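You operate a simulated robot arm through the tools that you are given. There is no shell and no other tool.

You are at the controls of a simulated two-armed robot. One attempt, no reset.

Task
Hook straps D and A back on and play each one's test key once.
Fine: straps first, so that the hammers fall back; leave strap F and the other keys alone.

Only the result counts: the job must be done as asked and must still hold three seconds after the hand-in. Knocking over, shifting, dropping, spilling or breaking anything else fails it.

Robot
Two 6-joint arms with fingered hands on one trunk that stands fixed in place. Base frame: the origin is at the foot of the trunk, x ahead of it, y to its left, z up. Readings come in m, degrees, newtons and seconds.
The left shoulder is at [0.02, 0.157, 0.829], the right one opposite. With the tool pointing down near the work surface each hand reaches from about 0.26 to 0.82 m from the base axis, measured 20 degrees to its own side. Payload 4.1 kg a hand.
Tool frame (each hand has its own): the origin (TCP) lies between the finger pads and is the grasp point; the fingertips stand 0.033 m ahead of it; z points along the fingers, y is the line along which they close. The gripper opens to 0.112 m; its body begins 0.039 m behind the TCP. The gripper is a hand of 4 fingers: y runs from the thumb to the fingers, the wrist lies at [-0.016, -0.118, -0.2] in the tool frame, and closing takes about 1.5 s.
Orientation is that of the tool frame in the base frame, as a unit quaternion [w, x, y, z]. With the fingers straight down and the wrist toward the robot, the tool's x, y and z point along [0, 1, 0], [1, 0, 0] and [0, 0, -1] of the base frame.

Tools
- The arms move only by the tool play_rows. It takes "left_commands", "right_commands" or both (then of equal length, played together; a hand with none holds still); each is a list of rows, each a list of 7 numbers: the closure, from 0 (fully open) to 1 (shut), then the shift along the tool's x, y, z in m, then the turn, a rotation vector about the tool's x, y, z in rad. In form: [[fingers, tx, ty, tz, wx, wy, wz], ...]. A call has 1 to 20 rows; each row shifts and turns the commanded pose from where the row before left it, along the tool's axes as they then stand. Each row takes 0.2 s and may step no farther than 0.05 m and 8.6 degrees from the row before; otherwise, or with a gripper value out of range, the whole call is refused. Where a pose cannot be reached the arm comes as near as it can. A force on the tool above 40 N (or 10 N above the force at the start of the call, whichever is more), or a blocked arm, ends the call early, and 0.2 s more pass. The fingers move at their own pace (about 0.072 m/s each) and stop on an object; they squeeze with about 23 N. The grip force told is the motor's: it shows also when the fingers shut on nothing. Time passes only in rows, and 0.2 s behind the last, so rows that do not move let the fingers close. The reply holds the time, the measured pose of the TCP, the force on the tool along the base axes, the opening and the grip force, in the units named above and with some noise, with the torque about the TCP (base axes, N m) and any sound that the robot's microphone picked up.
- Cameras (640 x 400 px; columns grow to the right, rows downward): "scene" is now at [0.0569, 0.0122, 1.4587]; the picture's right is [0.14, -0.99, 0.00], its down [-0.57, -0.08, -0.82] and it looks along [0.81, 0.12, -0.58] (base axes); focal length 332 px, centre (320, 200). "left" rides on the left gripper at [-0.066, -0.089, -0.13] in its tool frame; the picture's right is [-0.79, -0.29, 0.54], its down [0.55, -0.71, 0.44] and it looks along [0.26, 0.64, 0.72] (tool axes); focal length 247 px, centre (320, 200). "right" rides on the right gripper at [0.066, -0.089, -0.13] in its tool frame; the picture's right is [-0.79, 0.29, -0.54], its down [-0.55, -0.71, 0.44] and it looks along [-0.26, 0.64, 0.72] (tool axes); focal length 247 px, centre (320, 200).
- grab_frame(camera): a new picture of that camera. No time passes.
- hand_shape(shape, hand): the hand has 4 fingers and takes this shape, open, in about a second: jaw (thumb against the fingers, like two jaws); tri (thumb and two fingers); tip (a fingertip pinch); poke (one finger out to press); point (the index stretched); flat (the hand flat); cup (the hand cupped); fist (a fist). The gripper value then closes the fingers along that shape, each until it touches; the sizes above hold for jaw. It gives what a move gives, with no picture.
- pan_tilt(pan, tilt): turns the head with the scene camera to pan (to the left, within 86 degrees either way) and tilt (down, from -29 to 69), counted from straight ahead of the robot. It gives what a move gives.
- point_at(camera, pixels): for up to 12 pixels [column, row] of the newest picture of that camera ("zoom" is the newest enlarged one), the place [x, y, z] in the base frame of the surface seen there, good to about 0.002 m. No time passes.
- inspect(camera, box): a new picture of the part [left, top, right, bottom] of that camera's present view, enlarged. No time passes.
- finish_job(): hands the job in; it is judged then, once.

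Leave the grippers open and the arms clear of the work at the hand-in unless told otherwise.

The tools are called after "Request:" as name(argument=value, ...) on one line, values as JSON. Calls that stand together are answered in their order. play_rows: Moves the arms, as the interface text tells. Its arguments: {"type":"object","properties":{"left_commands":{"type":"array","items":{"type":"array","items":{"type":"number"}}},"right_commands":{"type":"array","items":{"type":"array","items":{"type":"number"}}}},"required":[]} The other tools are called the same way: hand_shape (shape, hand) gives the hand a shape; pan_tilt (pan, tilt) turns the head that bears the scene camera; grab_frame (camera) takes a picture; point_at (camera, pixels) gives the place of the surface under pixels of a picture; inspect (camera, box) takes an enlarged picture of a part of a camera's view; finish_job () hands the job in.

At the start:

```text
t: 0.0
left_ee_pos: [0.3173, 0.2311, 1.2948]
left_ee_rot: [0.0, 0.636, 0.772, 0.0]
left_force: [0.4, -0.2, -0.5]
left_ft_torque: [0.0, -0.04, 0.03]
left_finger_gap: 0.1113
left_gripper_force: 0.1
left_shape: jaw
right_ee_pos: [0.4459, -0.1277, 1.202]
right_ee_rot: [-0.001, 0.636, 0.772, -0.001]
right_force: [-0.3, -0.1, 0.0]
right_ft_torque: [-0.02, 0.04, 0.0]
right_finger_gap: 0.1117
right_gripper_force: 0.1
right_shape: jaw
head pan, tilt (commanded): [8.2, 35.2]
```

scene: 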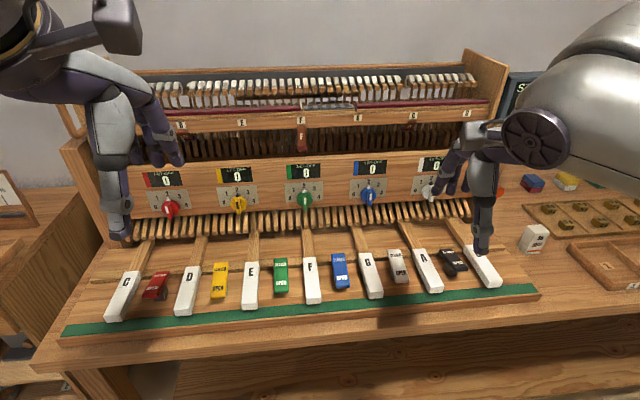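
right: 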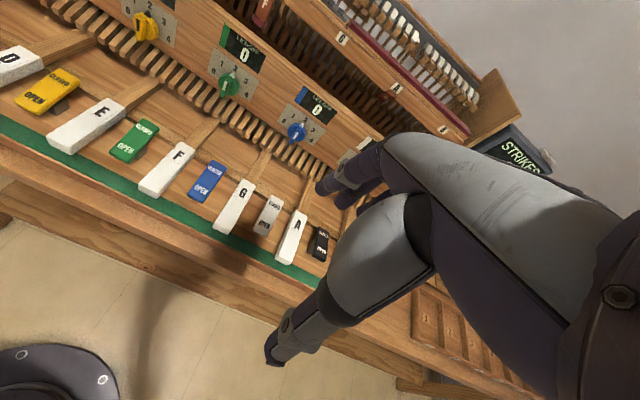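
left: 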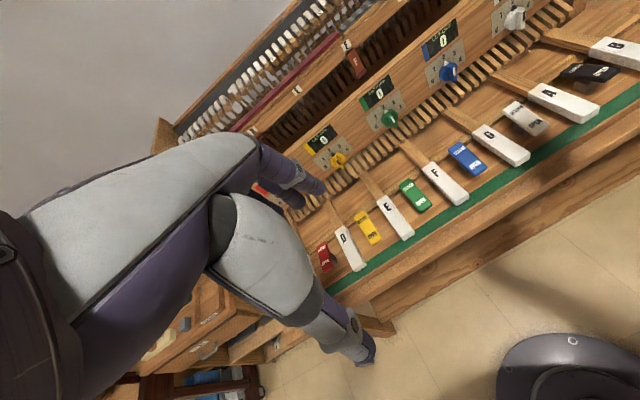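

I see a piano-like action bench: white keys labelled C, D, E, F, G, A, B along the front, coloured rockers/levers between them, dials and displays behind, and a hammer rail at the back. I start with enlarged views of the rail, the dials and the keys.

Request:
inspect(camera="scene", box=[60, 50, 300, 200])

Request:
inspect(camera="scene", box=[270, 50, 510, 200])

Request:
inspect(camera="scene", box=[60, 190, 300, 340])

Request:
inspect(camera="scene", box=[280, 190, 520, 340])

Request:
inspect(camera="scene", box=[480, 150, 640, 300])

```text
2.67 times, centred on (180, 125) of scene
```

zoom: 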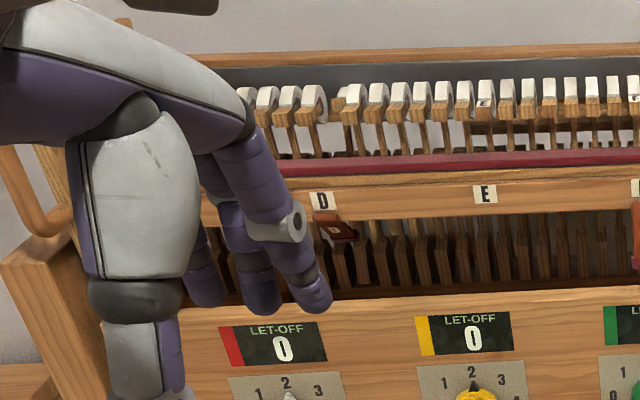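

```text
2.67 times, centred on (390, 125) of scene
```

zoom: 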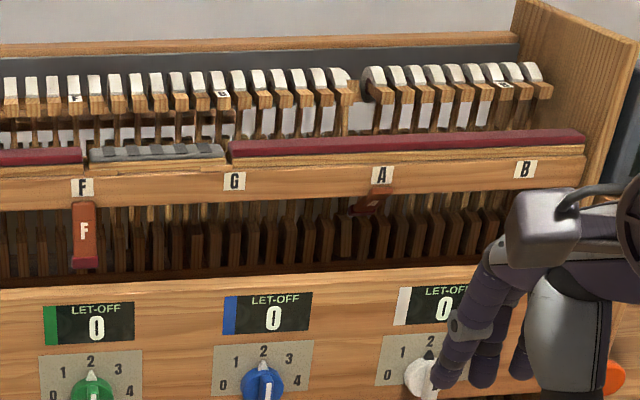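

```text
2.67 times, centred on (180, 265) of scene
```

zoom: 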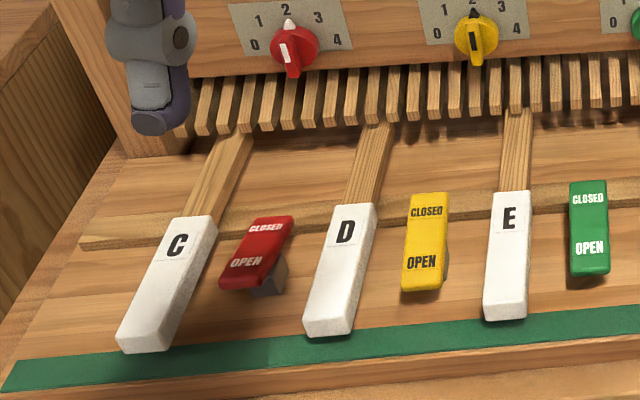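

```text
2.67 times, centred on (400, 265) of scene
```

zoom: 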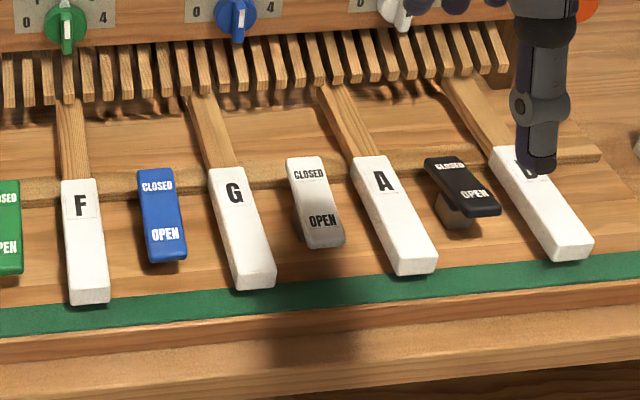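

```text
2.67 times, centred on (560, 225) of scene
```

zoom: 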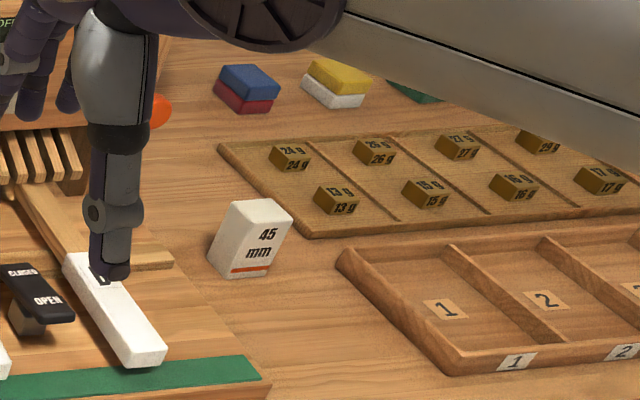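

The straps D, F and A sit on the rail under the hammers. D's and A's flaps look folded out differently from F's hanging one. I take 3D positions of these features from enlarged pictures.

Request:
inspect(camera="scene", box=[150, 70, 230, 170])

Request:
inspect(camera="scene", box=[270, 90, 350, 160])

Request:
inspect(camera="scene", box=[370, 70, 450, 140])

Request:
inspect(camera="left", box=[240, 0, 440, 120])

Request:
inspect(camera="right", box=[240, 0, 480, 150])

```text
4.00 times, centred on (190, 120) of scene
```

zoom: 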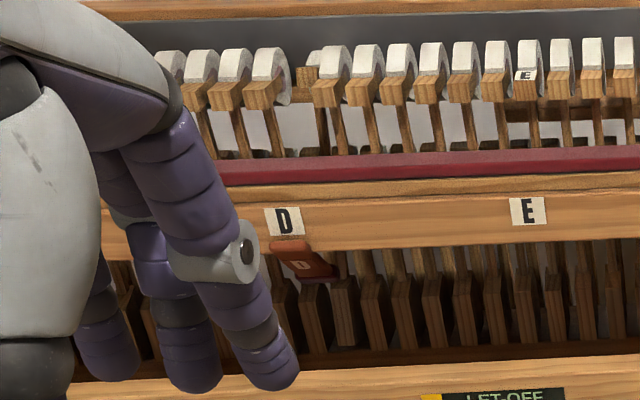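

```text
5.71 times, centred on (310, 125) of scene
```

zoom: 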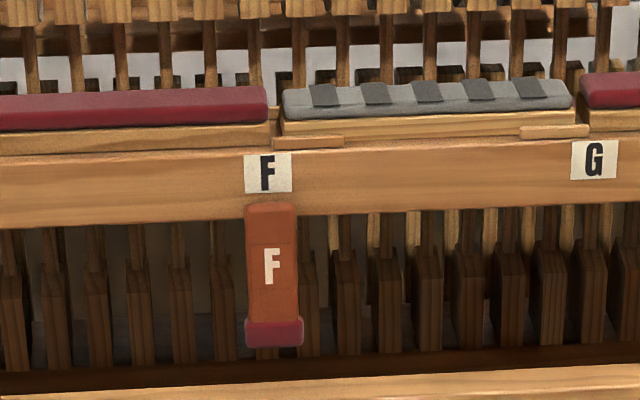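

```text
5.71 times, centred on (410, 105) of scene
```

zoom: 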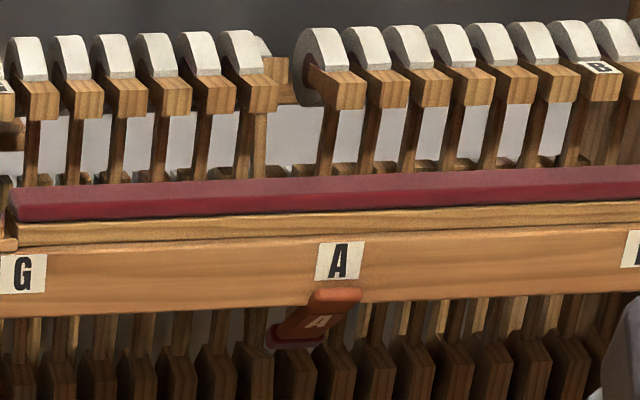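

```text
3.20 times, centred on (340, 60) of left
```

zoom: 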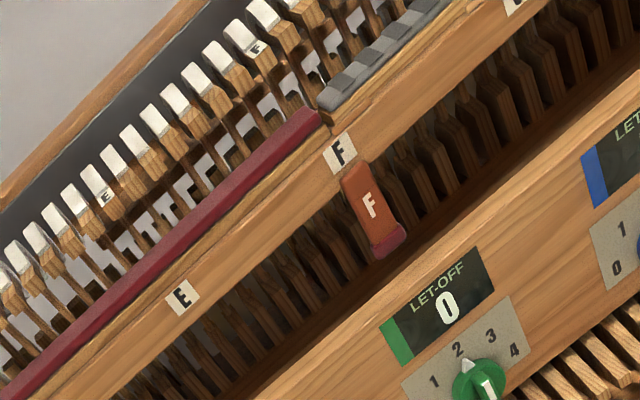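

```text
2.67 times, centred on (360, 75) of right
```

zoom: 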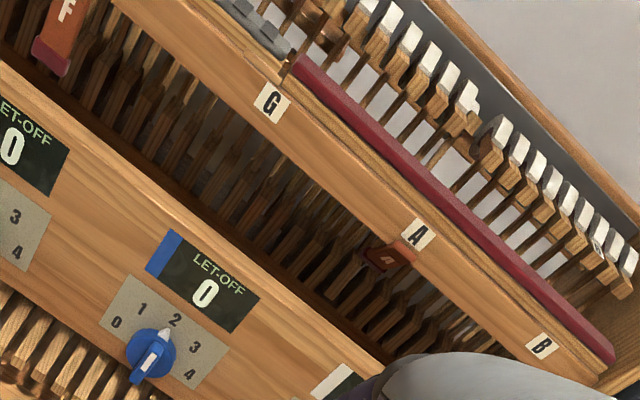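

The D and A straps sit skewed and swung in under the rail, while F hangs straight. I need closer pictures. First I fetch 3D places of rail labels, straps, keys and rockers from a new scene picture.

Request:
grab_frame(camera="scene")

```text
taken
```

scene: 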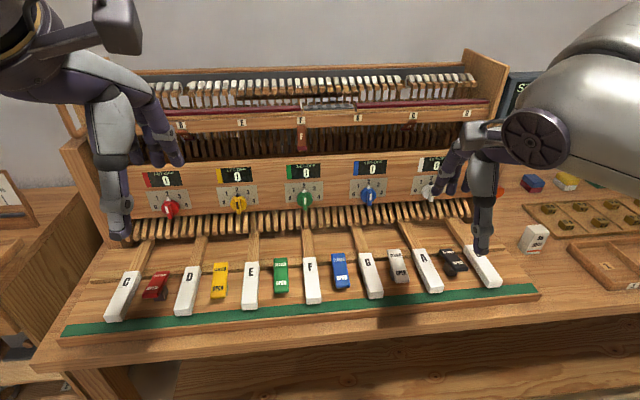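

Request:
point_at(camera="scene", pixels=[[181, 125], [186, 134], [190, 137], [242, 122], [301, 119], [302, 130], [302, 148], [358, 117], [413, 115], [411, 127], [407, 130], [467, 112]])

Request:
point_at(camera="scene", pixels=[[189, 276], [184, 305], [423, 258], [430, 285], [155, 286], [453, 262], [220, 280], [312, 268], [312, 290], [200, 250], [420, 236], [240, 180]])

Request:
inspect(camera="scene", box=[165, 110, 215, 150])

```text
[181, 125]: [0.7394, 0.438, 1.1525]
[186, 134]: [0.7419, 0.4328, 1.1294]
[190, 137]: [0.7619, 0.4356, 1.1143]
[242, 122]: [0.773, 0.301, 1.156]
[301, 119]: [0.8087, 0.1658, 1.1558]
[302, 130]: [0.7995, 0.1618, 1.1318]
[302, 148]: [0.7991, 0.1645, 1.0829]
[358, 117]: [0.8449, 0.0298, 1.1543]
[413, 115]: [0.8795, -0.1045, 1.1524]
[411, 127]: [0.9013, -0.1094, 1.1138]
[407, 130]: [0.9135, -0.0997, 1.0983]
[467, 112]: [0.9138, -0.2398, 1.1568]
```

```text
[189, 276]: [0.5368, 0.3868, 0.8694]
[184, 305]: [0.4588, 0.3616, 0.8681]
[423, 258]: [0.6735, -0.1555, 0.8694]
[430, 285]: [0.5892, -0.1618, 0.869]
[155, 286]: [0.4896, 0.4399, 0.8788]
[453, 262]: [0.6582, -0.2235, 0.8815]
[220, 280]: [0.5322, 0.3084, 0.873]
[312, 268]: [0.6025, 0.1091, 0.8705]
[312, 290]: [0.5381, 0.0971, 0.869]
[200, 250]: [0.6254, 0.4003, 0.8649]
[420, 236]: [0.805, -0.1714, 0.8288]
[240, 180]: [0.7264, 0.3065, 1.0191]
```

```text
10.00 times, centred on (190, 130) of scene
```

zoom: 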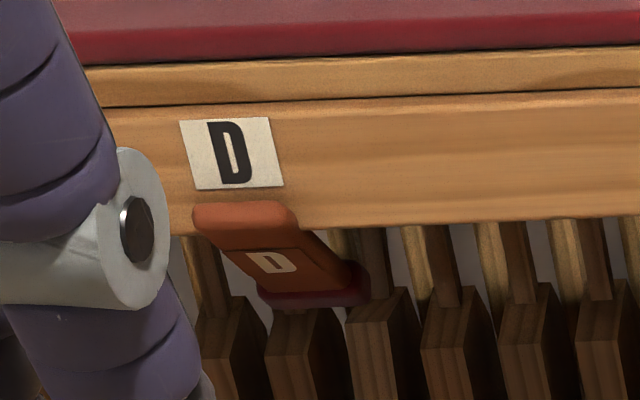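

D's strap tip swings inward behind the rail, about 0.02 m back of its hinge at roughly (0.742, 0.433, 1.13). F hangs vertical, and its hammer sits normally, while D's and A's hammers stand back against the strings. So hooked looks like F's pose. I bring the left hand camera lower in front of D, still well clear of the board, to see the mechanism.

Request:
play_rows(left_commands=[[0, 0.0047, 0.0276, 0.035, 0, 0, 0], [0, 0.0047, 0.0276, 0.035, 0, 0, 0], [0, 0.0047, 0.0276, 0.035, 0, 0, 0], [0, 0.0047, 0.0276, 0.035, 0, 0, 0], [0, 0.0047, 0.0276, 0.035, 0, 0, 0], [0, 0.0047, 0.0276, 0.035, 0, 0, 0], [0, 0.0047, 0.0276, 0.035, 0, 0, 0], [0, 0, 0, 0, 0, 0, -0.061], [0, 0, 0, 0, -0.131, 0, 0], [0, 0, 0, 0, -0.131, 0, 0], [0, 0, 0, 0, -0.131, 0, 0], [0, 0, 0, 0, -0.131, 0, 0], [0, 0, 0, 0, -0.131, 0, 0], [0, 0, 0, 0, -0.131, 0, 0]])

Request:
grab_frame(camera="left")

Request:
grab_frame(camera="scene")

```text
t: 3.0
left_ee_pos: [0.5068, 0.261, 1.0718]
left_ee_rot: [0.231, 0.561, 0.735, 0.304]
left_force: [-0.1, 0.7, 1.0]
left_ft_torque: [-0.01, 0.0, -0.02]
left_finger_gap: 0.1118
left_gripper_force: 0.1
left_shape: jaw
left hand out of reach, approached as far as the arm can: row 13, 14
right_ee_pos: [0.4453, -0.1283, 1.2012]
right_ee_rot: [0.0, 0.636, 0.772, -0.001]
right_force: [-0.5, 1.1, -0.5]
right_ft_torque: [0.0, -0.02, 0.02]
right_finger_gap: 0.1115
right_gripper_force: 0.0
right_shape: jaw
head pan, tilt (commanded): [8.2, 35.2]
```

```text
taken
```

left: 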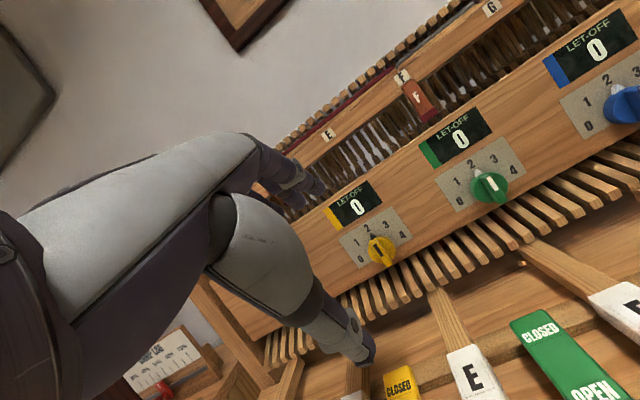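

```text
taken
```

scene: 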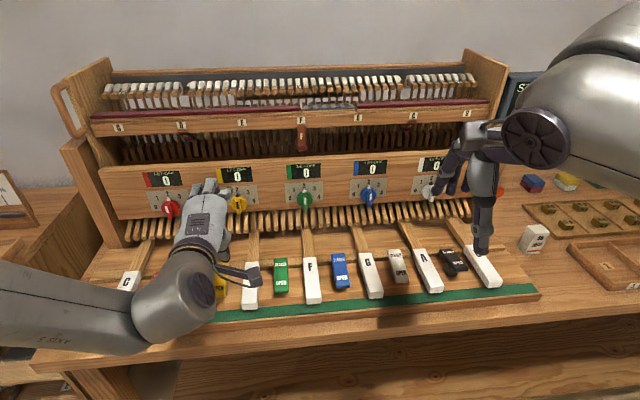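

The left hand reached its limit on the last two rows, so the wrist is folded at close range, but D is now clear in the scene view. I look at D, F and A enlarged from both cameras.

Request:
inspect(camera="left", box=[370, 50, 450, 130])

Request:
inspect(camera="scene", box=[140, 70, 220, 160])

Request:
inspect(camera="scene", box=[380, 90, 440, 140])

Request:
inspect(camera="scene", box=[80, 60, 200, 135])

Request:
inspect(camera="scene", box=[380, 60, 500, 135])

```text
5.00 times, centred on (410, 90) of left
```

zoom: 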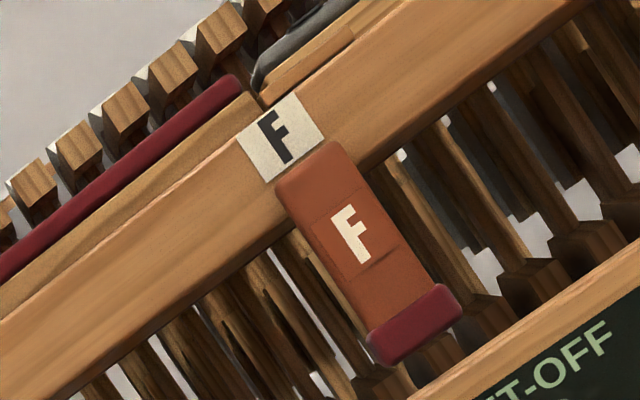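

```text
4.44 times, centred on (180, 115) of scene
```

zoom: 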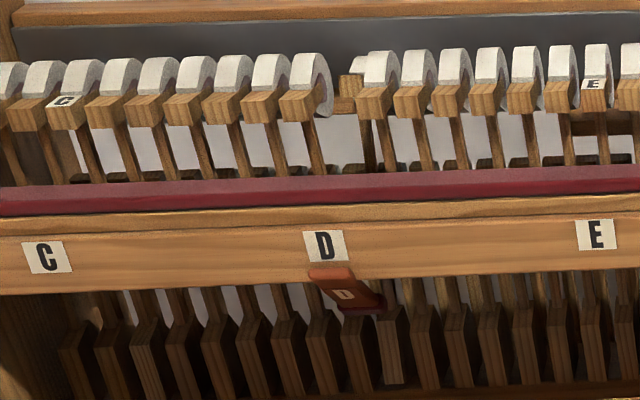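

```text
8.00 times, centred on (410, 115) of scene
```

zoom: 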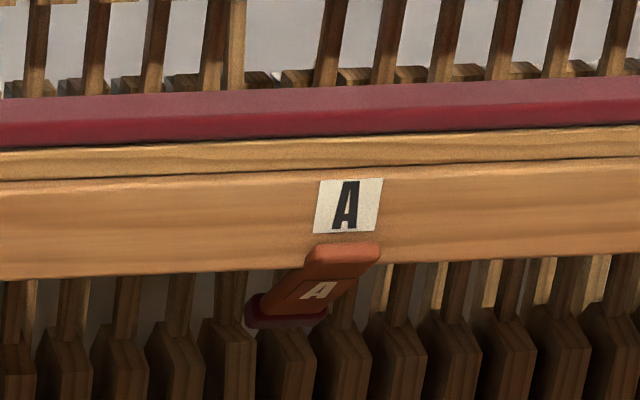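

```text
5.33 times, centred on (140, 98) of scene
```

zoom: 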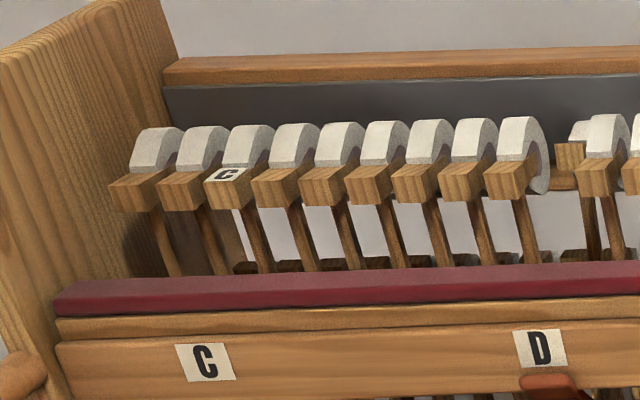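

```text
5.33 times, centred on (440, 98) of scene
```

zoom: 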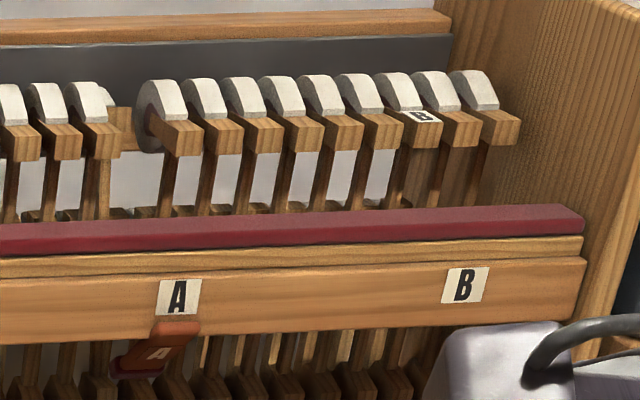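

D's and A's hammers are confirmed at the strings, and their straps are swung in under the rail like flaps. F's strap hangs vertical. Now I measure the interior: rail bottom, panel top edge, strap faces and the levers behind D. First a D zoom.

Request:
inspect(camera="scene", box=[160, 110, 220, 170])

```text
6.67 times, centred on (190, 140) of scene
```

zoom: 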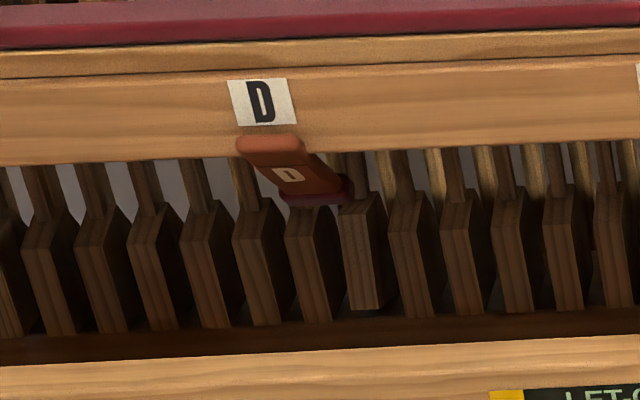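

Request:
point_at(camera="zoom", pixels=[[265, 143], [290, 175], [318, 200], [345, 188], [330, 150], [200, 155], [208, 230], [315, 260], [365, 260], [365, 215], [300, 345], [300, 375]])

Request:
point_at(camera="zoom", pixels=[[260, 70], [260, 48], [260, 12], [400, 170], [380, 130], [240, 145], [300, 138], [285, 195], [352, 188], [310, 330], [300, 355], [300, 395]])

```text
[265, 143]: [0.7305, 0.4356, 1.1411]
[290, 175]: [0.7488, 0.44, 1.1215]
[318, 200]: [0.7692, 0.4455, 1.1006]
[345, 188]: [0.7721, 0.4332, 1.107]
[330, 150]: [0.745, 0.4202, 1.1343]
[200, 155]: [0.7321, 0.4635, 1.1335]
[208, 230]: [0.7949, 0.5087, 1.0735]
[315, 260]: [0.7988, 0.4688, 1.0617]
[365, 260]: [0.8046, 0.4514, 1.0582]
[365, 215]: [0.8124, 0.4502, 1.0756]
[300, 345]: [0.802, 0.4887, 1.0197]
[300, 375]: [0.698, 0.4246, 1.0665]
```

```text
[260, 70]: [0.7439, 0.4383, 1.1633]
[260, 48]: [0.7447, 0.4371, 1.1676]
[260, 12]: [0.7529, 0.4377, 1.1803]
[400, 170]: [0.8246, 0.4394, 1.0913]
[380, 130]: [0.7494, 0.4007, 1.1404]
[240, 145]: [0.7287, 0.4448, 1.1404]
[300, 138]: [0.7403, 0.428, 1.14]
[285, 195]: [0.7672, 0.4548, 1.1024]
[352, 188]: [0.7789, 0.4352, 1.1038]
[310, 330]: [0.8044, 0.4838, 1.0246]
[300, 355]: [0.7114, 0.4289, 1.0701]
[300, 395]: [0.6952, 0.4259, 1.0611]
```

Geometry in rail coordinates, with n running into the board: rail face n≈0.8245, rail bottom z≈1.132, and panel top z≈1.07 with its face at n≈0.78. The levers are at n≈0.89. D's strap runs at 45° from (n 0.816, z 1.141) to about (0.86, 1.10) and is about 0.021 m wide. I see how slim the "tip" pinch is by shaping the left hand in free space.

Request:
hand_shape(shape="tip", hand="left")

Request:
grab_frame(camera="left")

Request:
inspect(camera="scene", box=[100, 150, 340, 330])

```text
t: 3.9
left_ee_pos: [0.5078, 0.2625, 1.0711]
left_ee_rot: [0.229, 0.562, 0.735, 0.303]
left_force: [0.1, -0.4, -1.6]
left_ft_torque: [0.02, 0.02, 0.0]
left_finger_gap: 0.112
left_gripper_force: 0.0
left_shape: tip
right_ee_pos: [0.4458, -0.1287, 1.2017]
right_ee_rot: [0.0, 0.635, 0.772, 0.0]
right_force: [0.0, 0.1, 0.4]
right_ft_torque: [-0.01, -0.02, -0.01]
right_finger_gap: 0.1116
right_gripper_force: 0.1
right_shape: jaw
head pan, tilt (commanded): [8.2, 35.2]
```

```text
taken
```

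left: 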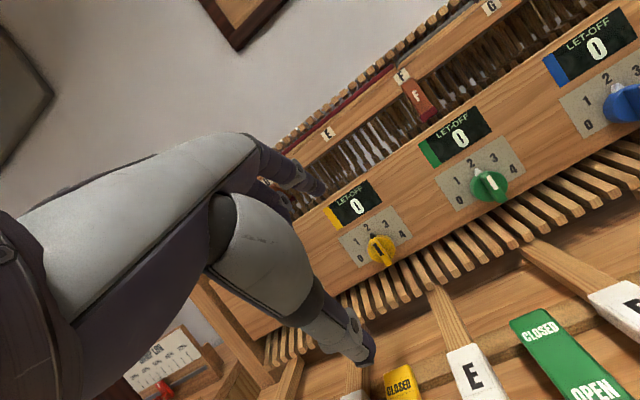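

```text
2.22 times, centred on (220, 240) of scene
```

zoom: 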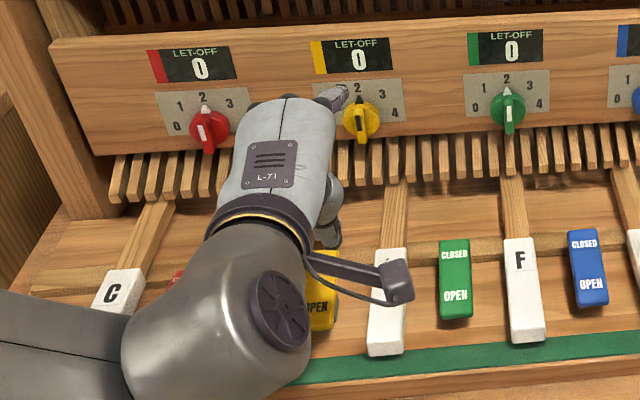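

The tip shape leaves index and thumb extended, with the others folded behind. I read the 3D places of the index tip (about 322,187) and thumb tip (about 368,355) in the left view.

Request:
inspect(camera="left", box=[180, 120, 420, 380])

Request:
point_at(camera="left", pixels=[[322, 187], [310, 180], [295, 172], [265, 150], [368, 355], [365, 340], [340, 330], [300, 300], [240, 230], [284, 185], [280, 200], [300, 195]])

```text
1.54 times, centred on (300, 250) of left
```

zoom: 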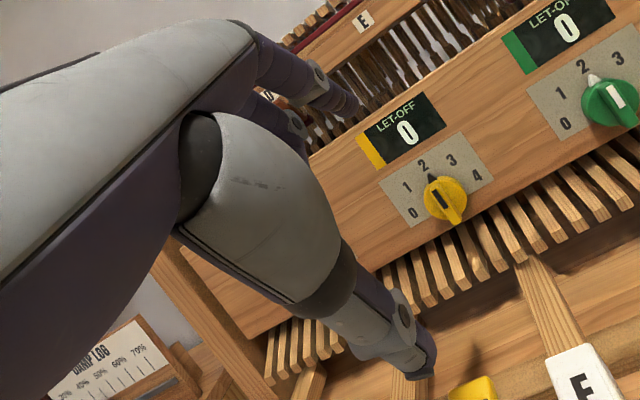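

```text
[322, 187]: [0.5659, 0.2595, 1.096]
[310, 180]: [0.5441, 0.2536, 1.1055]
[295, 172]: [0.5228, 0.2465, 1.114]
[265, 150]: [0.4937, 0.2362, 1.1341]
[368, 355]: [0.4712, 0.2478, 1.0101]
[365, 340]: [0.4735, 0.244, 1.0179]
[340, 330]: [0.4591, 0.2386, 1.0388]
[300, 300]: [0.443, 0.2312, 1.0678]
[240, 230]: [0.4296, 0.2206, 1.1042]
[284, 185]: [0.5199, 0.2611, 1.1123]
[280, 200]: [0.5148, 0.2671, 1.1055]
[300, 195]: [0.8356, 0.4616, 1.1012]
```

In the tip shape the index and thumb oppose across ±0.056 m about the TCP, while the other fingers curl back. I plan to pinch the D strap by its left and right edges, coming horizontally under the rail, and swing it out. First I move the left hand up and forward in free space, staying at n<0.75, then check the pose.

Request:
play_rows(left_commands=[[0, 0.0153, 0.031, 0.0026, 0, 0, 0], [0, 0.0153, 0.031, 0.0026, 0, 0, 0], [0, 0.0153, 0.031, 0.0026, 0, 0, 0], [0, 0.0153, 0.031, 0.0026, 0, 0, 0], [0, 0.0153, 0.031, 0.0026, 0, 0, 0]])

```text
t: 5.1
left_ee_pos: [0.6062, 0.3507, 1.1821]
left_ee_rot: [0.231, 0.563, 0.733, 0.303]
left_force: [0.7, 0.1, -0.3]
left_ft_torque: [-0.01, 0.02, -0.02]
left_finger_gap: 0.1119
left_gripper_force: 0.0
left_shape: tip
left hand out of reach, approached as far as the arm can: row 1, 2, 3
right_ee_pos: [0.4463, -0.1276, 1.2021]
right_ee_rot: [0.0, 0.636, 0.772, -0.001]
right_force: [0.5, 0.0, 0.8]
right_ft_torque: [0.02, -0.01, 0.01]
right_finger_gap: 0.1117
right_gripper_force: 0.1
right_shape: jaw
head pan, tilt (commanded): [8.2, 35.2]
```

The left hand is at (0.606, 0.351, 1.182), clear of the rail. Next I pitch it up to about 12° below horizontal and roll it so that the pinch axis lies along the rail, with the index on top.

Request:
play_rows(left_commands=[[0, 0, 0, 0, -0.115, 0, 0], [0, 0, 0, 0, -0.115, 0, 0], [0, 0, 0, 0, -0.115, 0, 0], [0, 0, 0, 0, -0.115, 0, 0], [0, 0, 0, 0, -0.115, 0, 0], [0, 0, 0, 0, 0, 0, -0.1428], [0, 0, 0, 0, 0, 0, -0.1428], [0, 0, 0, 0, 0, 0, -0.1428], [0, 0, 0, 0, 0, 0, -0.1428], [0, 0, 0, 0, 0, 0, -0.1428], [0, 0, 0, 0, 0, 0, -0.1428], [0, 0, 0, 0, 0, 0, -0.1428], [0, 0, 0, 0, 0, 0, -0.1428], [0, 0, 0, 0, 0, 0, -0.1428], [0, 0, 0, 0, 0, 0, -0.1428], [0, 0, 0, 0, 0, 0, -0.1428]])

Request:
grab_frame(camera="left")

Request:
grab_frame(camera="scene")

```text
t: 8.5
left_ee_pos: [0.6467, 0.1867, 1.3478]
left_ee_rot: [0.623, -0.099, 0.772, 0.079]
left_force: [-0.2, 0.0, -0.1]
left_ft_torque: [0.03, 0.06, -0.01]
left_finger_gap: 0.1117
left_gripper_force: 0.0
left_shape: tip
left hand out of reach, approached as far as the arm can: row 1, 2, 3, 4, 5, 11, 12, 13, 14, 15, 16
right_ee_pos: [0.4455, -0.1286, 1.2029]
right_ee_rot: [0.0, 0.636, 0.772, 0.0]
right_force: [-0.1, 0.5, -0.2]
right_ft_torque: [-0.02, -0.01, 0.01]
right_finger_gap: 0.1114
right_gripper_force: 0.1
right_shape: jaw
head pan, tilt (commanded): [8.2, 35.2]
```

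```text
taken
```

left: 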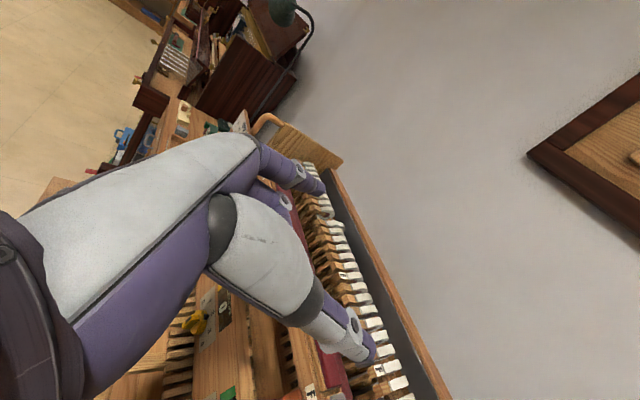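

```text
taken
```

scene: 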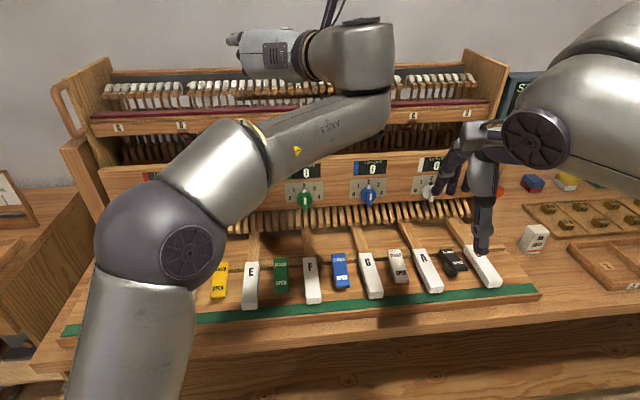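

The tool orientation is exactly as wanted: x down, y left along the rail, z forward 12° down. To keep it, the arm drifted up to (0.647, 0.187, 1.348), which is in the free space in front of and above the hammers. Orientation is kept over position, so the arm has to be well extended for this pose. I inspect the hand here to learn its lower and upper extents.

Request:
inspect(camera="scene", box=[200, 0, 400, 125])

Request:
inspect(camera="left", box=[180, 120, 420, 400])

Request:
grab_frame(camera="right")

```text
3.20 times, centred on (300, 62) of scene
```

zoom: 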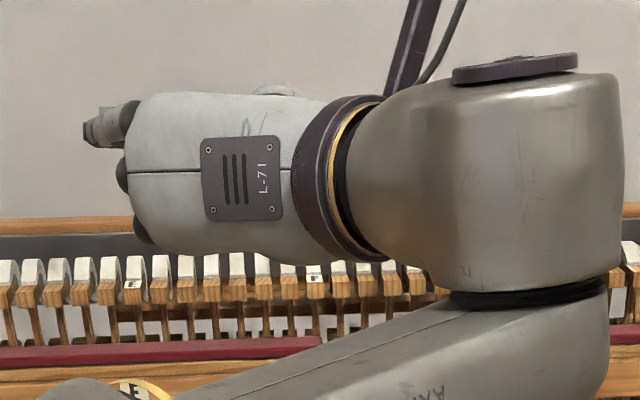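

```text
1.43 times, centred on (300, 260) of left
```

zoom: 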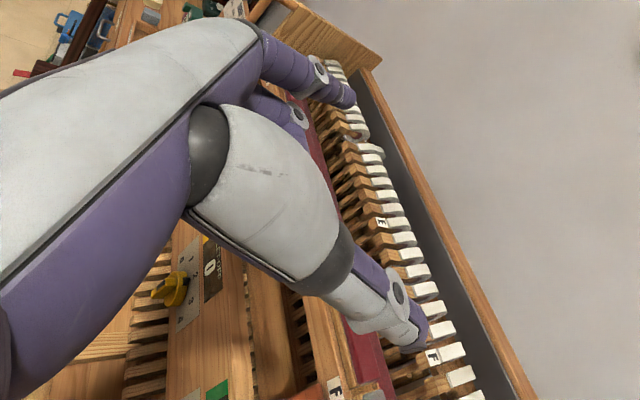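

```text
taken
```

right: 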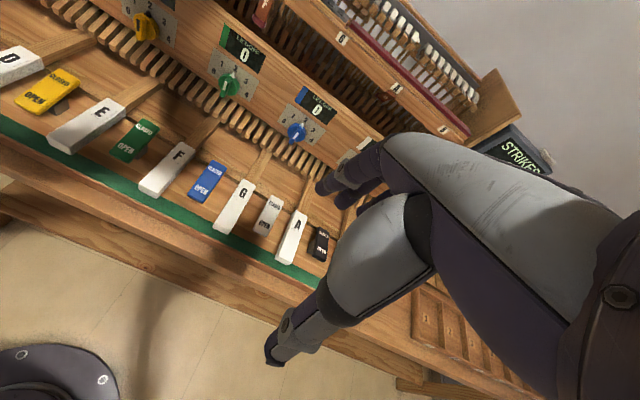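

Request:
point_at(camera="scene", pixels=[[231, 41], [240, 40], [262, 32], [262, 55], [262, 76], [238, 55], [245, 72], [300, 50], [330, 50], [350, 120]])

Request:
point_at(camera="left", pixels=[[322, 187], [305, 175], [370, 350], [355, 360], [285, 195], [345, 320], [300, 290], [250, 145], [195, 400], [100, 300]])

```text
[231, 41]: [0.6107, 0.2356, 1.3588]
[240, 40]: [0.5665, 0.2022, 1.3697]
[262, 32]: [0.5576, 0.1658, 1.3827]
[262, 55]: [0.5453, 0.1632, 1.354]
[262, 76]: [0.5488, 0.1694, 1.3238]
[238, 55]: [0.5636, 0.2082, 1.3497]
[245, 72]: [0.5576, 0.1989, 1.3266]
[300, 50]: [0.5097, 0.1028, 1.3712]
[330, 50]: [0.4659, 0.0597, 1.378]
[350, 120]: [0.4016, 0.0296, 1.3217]
```

```text
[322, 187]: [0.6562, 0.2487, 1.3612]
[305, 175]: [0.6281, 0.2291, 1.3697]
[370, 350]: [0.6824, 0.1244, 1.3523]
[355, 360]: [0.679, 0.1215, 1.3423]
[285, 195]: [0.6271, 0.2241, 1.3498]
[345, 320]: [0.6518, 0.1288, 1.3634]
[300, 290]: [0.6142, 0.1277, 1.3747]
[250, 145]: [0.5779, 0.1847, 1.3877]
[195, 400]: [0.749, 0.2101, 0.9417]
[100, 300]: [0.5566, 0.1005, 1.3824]
```

From these readings the hand spans tool x from about −0.022 to +0.047, with the index centre at x≈−0.01. The hand has to be tilted a little to fit above the panel top. Keeping this orientation, I step left and slightly down towards a spot in front of D, in small steps to watch reachability.

Request:
play_rows(left_commands=[[0, 0.007, 0.033, 0.013, 0, 0, 0], [0, 0.007, 0.033, 0.013, 0, 0, 0], [0, 0.007, 0.033, 0.013, 0, 0, 0]])

```text
t: 9.3
left_ee_pos: [0.6697, 0.2895, 1.3429]
left_ee_rot: [0.622, -0.098, 0.773, 0.08]
left_force: [-0.3, -1.4, 0.0]
left_ft_torque: [0.0, 0.02, 0.06]
left_finger_gap: 0.1119
left_gripper_force: 0.1
left_shape: tip
left hand out of reach, approached as far as the arm can: row 1, 2, 3
right_ee_pos: [0.446, -0.1284, 1.2016]
right_ee_rot: [0.0, 0.636, 0.772, 0.001]
right_force: [0.9, -0.9, -0.2]
right_ft_torque: [0.08, 0.03, 0.0]
right_finger_gap: 0.1118
right_gripper_force: 0.1
right_shape: jaw
head pan, tilt (commanded): [8.2, 35.2]
```

The hand slid left to (0.670, 0.290, 1.343) along its reach limit; the wrist bend is what limits it. Rolling the hand about 30° back towards fingers-up eases the wrist. I do that, then check the pose before descending.

Request:
play_rows(left_commands=[[0, 0, 0, 0, 0, 0, 0.131], [0, 0, 0, 0, 0, 0, 0.131], [0, 0, 0, 0, 0, 0, 0.131], [0, 0, 0, 0, 0, 0, 0.131], [0, 0, 0, 0, 0, 0, 0.131]])

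Request:
grab_frame(camera="scene")

```text
t: 10.5
left_ee_pos: [0.6686, 0.2892, 1.3438]
left_ee_rot: [0.566, 0.158, 0.76, 0.278]
left_force: [-0.4, 0.9, -0.1]
left_ft_torque: [0.0, -0.01, 0.02]
left_finger_gap: 0.1116
left_gripper_force: 0.1
left_shape: tip
right_ee_pos: [0.4469, -0.1286, 1.2008]
right_ee_rot: [0.0, 0.635, 0.773, 0.0]
right_force: [0.8, -0.4, 0.2]
right_ft_torque: [0.03, 0.01, 0.04]
right_finger_gap: 0.1116
right_gripper_force: 0.1
right_shape: jaw
head pan, tilt (commanded): [8.2, 35.2]
```

```text
taken
```

scene: 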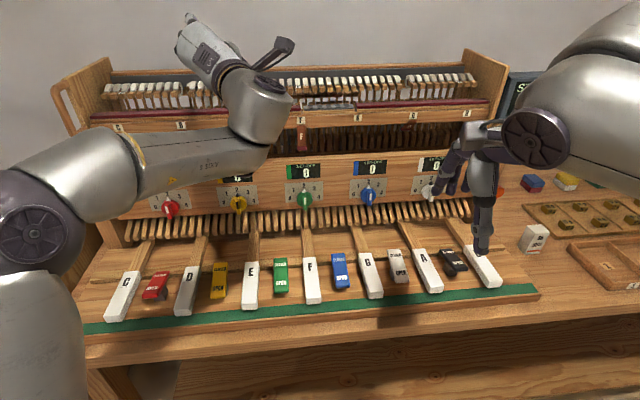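

The elbow sits outward, so the forearm points to the right. A pinch with the thumb on the left and the index underneath (y to the right) suits it better, and that also keeps the bulk of the hand above the panel top. I roll the other way about the tool z in this free space, checking part-way.

Request:
play_rows(left_commands=[[0, 0, 0, 0, 0, 0, 0.147], [0, 0, 0, 0, 0, 0, 0.147], [0, 0, 0, 0, 0, 0, 0.147], [0, 0, 0, 0, 0, 0, 0.147], [0, 0, 0, 0, 0, 0, 0.147], [0, 0, 0, 0, 0, 0, 0.147], [0, 0, 0, 0, 0, 0, 0.147]])

```text
t: 12.1
left_ee_pos: [0.6738, 0.2333, 1.3871]
left_ee_rot: [0.344, 0.505, 0.603, 0.514]
left_force: [0.6, -0.1, -0.7]
left_ft_torque: [0.01, 0.01, 0.01]
left_finger_gap: 0.1118
left_gripper_force: 0.0
left_shape: tip
left hand out of reach, approached as far as the arm can: row 6, 7
right_ee_pos: [0.4462, -0.1291, 1.2019]
right_ee_rot: [0.001, 0.635, 0.773, 0.001]
right_force: [0.1, -0.2, 0.1]
right_ft_torque: [0.02, -0.01, 0.01]
right_finger_gap: 0.1115
right_gripper_force: 0.0
right_shape: jaw
head pan, tilt (commanded): [8.2, 35.2]
```

The y-up passage is limited near here: the hand went to (0.674, 0.233, 1.387). I need to understand the arm's build, so I look at it now and read 3D points on the upper arm, elbow, forearm and wrist.

Request:
grab_frame(camera="scene")

```text
taken
```

scene: 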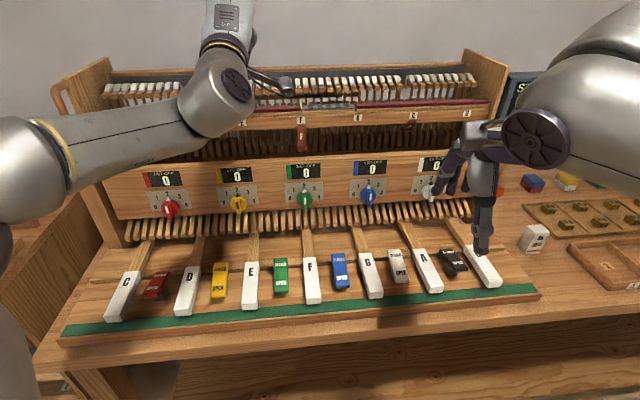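

Request:
point_at(camera="scene", pixels=[[10, 170], [40, 165], [48, 150], [110, 150], [180, 120], [205, 100], [237, 85], [225, 45], [228, 20], [10, 300], [5, 240], [275, 80]])

Request:
pan_tilt(pan=35, tilt=35)

Request:
grab_frame(camera="scene")

```text
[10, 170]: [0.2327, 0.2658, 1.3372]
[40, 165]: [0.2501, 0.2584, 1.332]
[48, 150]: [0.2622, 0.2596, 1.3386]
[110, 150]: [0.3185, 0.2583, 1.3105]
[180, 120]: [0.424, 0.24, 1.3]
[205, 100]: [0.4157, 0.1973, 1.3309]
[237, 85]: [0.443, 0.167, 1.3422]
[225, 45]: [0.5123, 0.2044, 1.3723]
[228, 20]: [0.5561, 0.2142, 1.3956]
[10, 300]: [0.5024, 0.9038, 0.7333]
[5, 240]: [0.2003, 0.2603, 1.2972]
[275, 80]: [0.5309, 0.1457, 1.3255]
```

```text
t: 13.0
left_ee_pos: [0.6734, 0.2336, 1.3873]
left_ee_rot: [0.345, 0.504, 0.604, 0.513]
left_force: [-1.5, -0.4, 0.5]
left_ft_torque: [0.01, 0.01, 0.03]
left_finger_gap: 0.1119
left_gripper_force: 0.0
left_shape: tip
right_ee_pos: [0.4447, -0.129, 1.2013]
right_ee_rot: [0.0, 0.635, 0.772, -0.001]
right_force: [0.2, 1.3, -0.5]
right_ft_torque: [0.04, 0.0, -0.03]
right_finger_gap: 0.1115
right_gripper_force: 0.1
right_shape: jaw
head pan, tilt (commanded): [35.0, 35.0]
```

```text
taken
```

scene: 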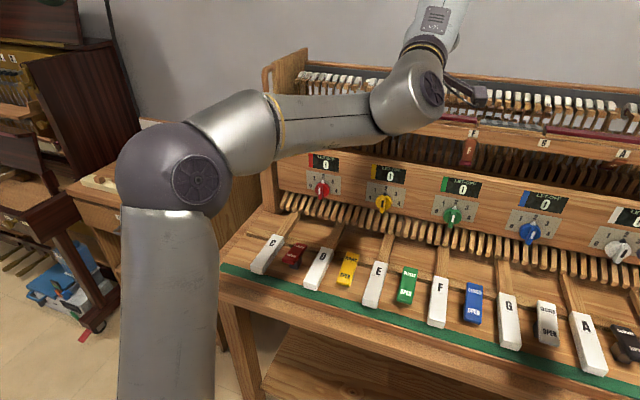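

Now it's clear: the elbow is up high, the upper arm is near vertical, and the forearm runs forward to the wrist. I read points on the elbow ball and upper arm to work out the link lengths.

Request:
point_at(camera="scene", pixels=[[150, 165], [195, 180], [170, 200], [165, 240], [165, 300], [165, 380], [240, 130], [280, 120], [330, 115], [380, 105], [432, 88], [432, 20]])

```text
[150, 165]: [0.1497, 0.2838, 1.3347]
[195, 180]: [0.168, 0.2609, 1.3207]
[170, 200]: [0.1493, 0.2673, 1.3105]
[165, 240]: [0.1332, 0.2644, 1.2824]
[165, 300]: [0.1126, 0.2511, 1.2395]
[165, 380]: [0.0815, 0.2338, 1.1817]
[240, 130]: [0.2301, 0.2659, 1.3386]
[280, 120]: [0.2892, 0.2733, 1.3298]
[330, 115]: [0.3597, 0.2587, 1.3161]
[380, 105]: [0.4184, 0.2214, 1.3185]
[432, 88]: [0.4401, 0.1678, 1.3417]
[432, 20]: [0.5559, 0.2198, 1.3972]
```

The arm is elbow-up and the wrist bends easily down or sideways but little upward. A better route is to pitch the hand down to 45°, then roll it so y points right, then raise the pitch. I start by pitching down and rolling part-way in this free space.

Request:
play_rows(left_commands=[[0, 0, 0, 0, 0.14, 0, 0], [0, 0, 0, 0, 0.14, 0, 0], [0, 0, 0, 0, 0.14, 0, 0], [0, 0, 0, 0, 0.14, 0, 0], [0, 0, 0, 0, 0, 0, 0.147], [0, 0, 0, 0, 0, 0, 0.147], [0, 0, 0, 0, 0, 0, 0.147], [0, 0, 0, 0, 0, 0, 0.147], [0, 0, 0, 0, 0, 0, 0.147]])

Request:
grab_frame(camera="scene")

```text
t: 15.0
left_ee_pos: [0.6688, 0.2315, 1.3818]
left_ee_rot: [0.068, 0.804, 0.448, 0.386]
left_force: [0.5, -0.2, -0.3]
left_ft_torque: [0.01, -0.01, 0.03]
left_finger_gap: 0.1117
left_gripper_force: 0.0
left_shape: tip
left hand out of reach, approached as far as the arm can: row 9
right_ee_pos: [0.4457, -0.1282, 1.2014]
right_ee_rot: [0.0, 0.635, 0.773, 0.0]
right_force: [0.1, -0.2, 0.0]
right_ft_torque: [0.02, 0.0, -0.03]
right_finger_gap: 0.1115
right_gripper_force: 0.1
right_shape: jaw
head pan, tilt (commanded): [35.0, 35.0]
```

```text
taken
```

scene: 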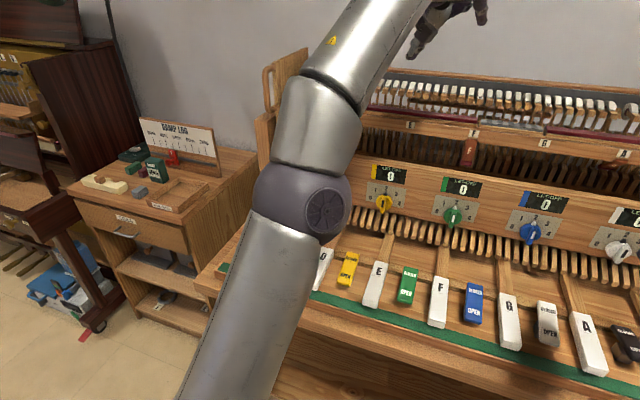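

The arm is now nearly straight and high, with the wrist 0.78 m from the shoulder. I bring the hand down and left towards (0.63, 0.36, 1.25), still in front of the rail at n≈0.70.

Request:
play_rows(left_commands=[[0, 0.0031, -0.0325, 0.0187, 0, 0, 0], [0, 0.0031, -0.0325, 0.0187, 0, 0, 0], [0, 0.0031, -0.0325, 0.0187, 0, 0, 0], [0, 0.0031, -0.0325, 0.0187, 0, 0, 0], [0, 0.0031, -0.0325, 0.0187, 0, 0, 0]])

Request:
grab_frame(camera="scene")

```text
t: 16.2
left_ee_pos: [0.6278, 0.3621, 1.2518]
left_ee_rot: [0.067, 0.803, 0.448, 0.386]
left_force: [0.5, -0.1, -0.4]
left_ft_torque: [0.03, -0.01, 0.01]
left_finger_gap: 0.1119
left_gripper_force: 0.0
left_shape: tip
right_ee_pos: [0.4451, -0.1282, 1.2007]
right_ee_rot: [0.0, 0.636, 0.771, 0.0]
right_force: [-0.6, 0.4, -0.4]
right_ft_torque: [0.0, 0.01, -0.03]
right_finger_gap: 0.1115
right_gripper_force: 0.0
right_shape: jaw
head pan, tilt (commanded): [35.0, 35.0]
```

```text
taken
```

scene: 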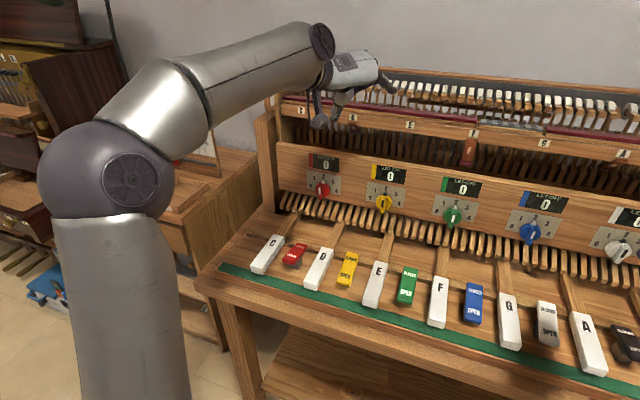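

The whole move was reachable and the wrist now lies comfortably on the left. I finish the roll (39° more) so the pinch axis is level, then raise the pitch from −44° to about −15°.

Request:
play_rows(left_commands=[[0, 0, 0, 0, 0, 0, 0.136], [0, 0, 0, 0, 0, 0, 0.136], [0, 0, 0, 0, 0, 0, 0.136], [0, 0, 0, 0, 0, 0, 0.136], [0, 0, 0, 0, 0, 0, 0.136], [0, 0, 0, 0, 0, 0.125, 0], [0, 0, 0, 0, 0, 0.125, 0], [0, 0, 0, 0, 0, 0.125, 0], [0, 0, 0, 0, 0, 0.125, 0]])

Request:
grab_frame(camera="scene")

Request:
grab_frame(camera="left")

```text
t: 18.2
left_ee_pos: [0.6278, 0.3623, 1.252]
left_ee_rot: [-0.102, 0.782, 0.136, 0.6]
left_force: [0.7, -0.4, 0.2]
left_ft_torque: [0.04, -0.01, 0.02]
left_finger_gap: 0.112
left_gripper_force: 0.0
left_shape: tip
right_ee_pos: [0.447, -0.1283, 1.2021]
right_ee_rot: [0.001, 0.636, 0.772, 0.0]
right_force: [0.5, 0.3, -0.3]
right_ft_torque: [0.0, 0.01, 0.01]
right_finger_gap: 0.1117
right_gripper_force: 0.0
right_shape: jaw
head pan, tilt (commanded): [35.0, 35.0]
```

```text
taken
```

scene: 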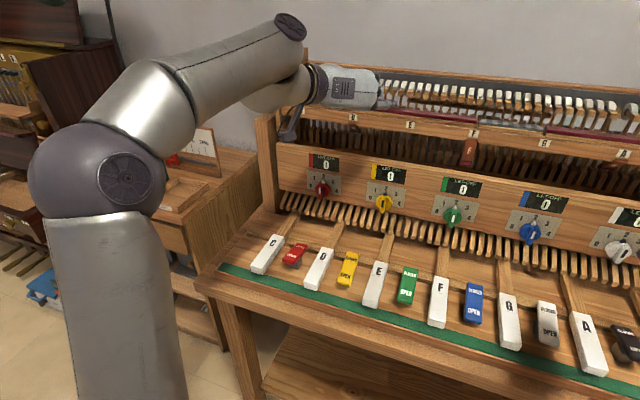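

```text
taken
```

left: 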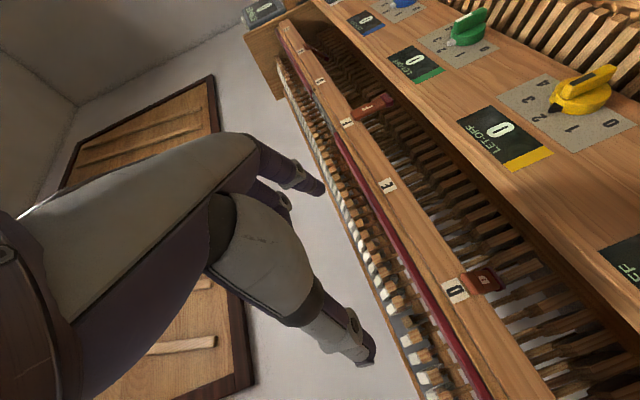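

The left hand is now in the wanted pose: pinch axis along the rail, thumb on the left, fingers 15° below horizontal, everything reachable. Its camera sees strap D near pixel (483,280). I zoom in there.

Request:
inspect(camera="left", box=[420, 220, 560, 340])

Request:
inspect(camera="left", box=[300, 60, 440, 180])

```text
3.33 times, centred on (490, 280) of left
```

zoom: 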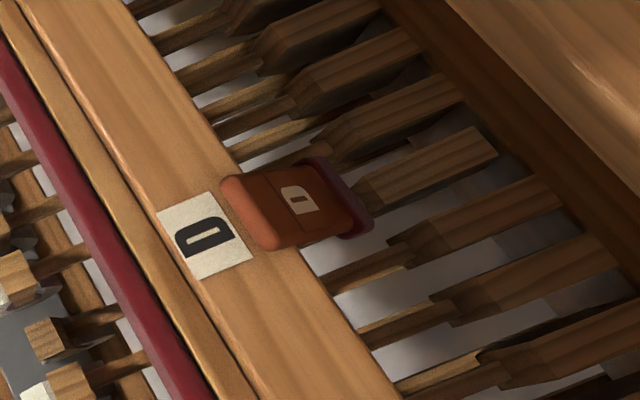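

```text
3.33 times, centred on (370, 120) of left
```

zoom: 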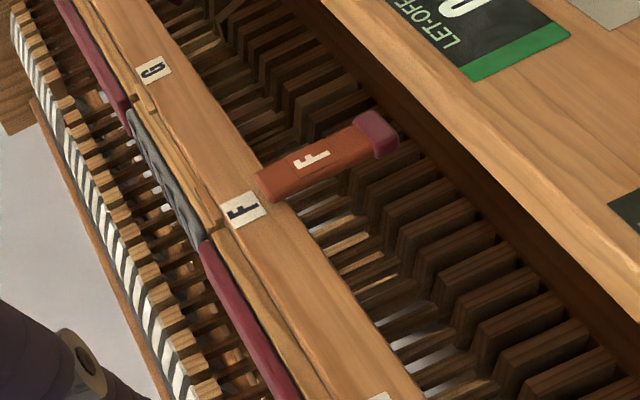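

F's strap simply hangs vertical. D's is swung inward, so pinching its side edges near the tip and swinging it out to vertical should hook it. I level the hand a bit (pitch −5°, yaw aligned to the rail) and lower it to a pre-approach point in front of D at n≈0.75, z≈1.118.

Request:
play_rows(left_commands=[[0, 0, 0, 0, -0.0435, 0.0875, 0], [0, 0, 0, 0, -0.0435, 0.0875, 0], [0, -0.0323, -0.0113, 0.0158, 0, 0, 0], [0, -0.0323, -0.0113, 0.0158, 0, 0, 0], [0, -0.0323, -0.0113, 0.0158, 0, 0, 0], [0, -0.0323, -0.0113, 0.0158, 0, 0, 0]])

Request:
grab_frame(camera="scene")

Request:
grab_frame(camera="left")

```text
t: 19.6
left_ee_pos: [0.7037, 0.4322, 1.1785]
left_ee_rot: [-0.08, 0.733, 0.098, 0.669]
left_force: [-0.7, -0.1, 0.7]
left_ft_torque: [-0.02, 0.02, 0.03]
left_finger_gap: 0.1117
left_gripper_force: 0.0
left_shape: tip
left hand out of reach, approached as far as the arm can: row 3, 4, 5, 6
right_ee_pos: [0.4457, -0.129, 1.2025]
right_ee_rot: [0.001, 0.635, 0.772, 0.0]
right_force: [-1.1, -0.2, 0.9]
right_ft_torque: [0.03, -0.04, 0.0]
right_finger_gap: 0.1119
right_gripper_force: 0.1
right_shape: jaw
head pan, tilt (commanded): [35.0, 35.0]
```

```text
taken
```

scene: 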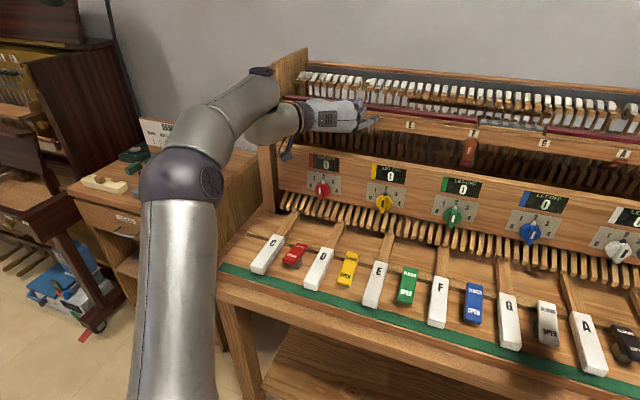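

```text
taken
```

left: 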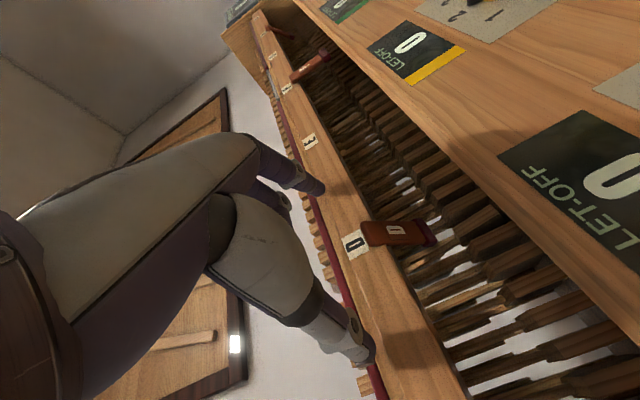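

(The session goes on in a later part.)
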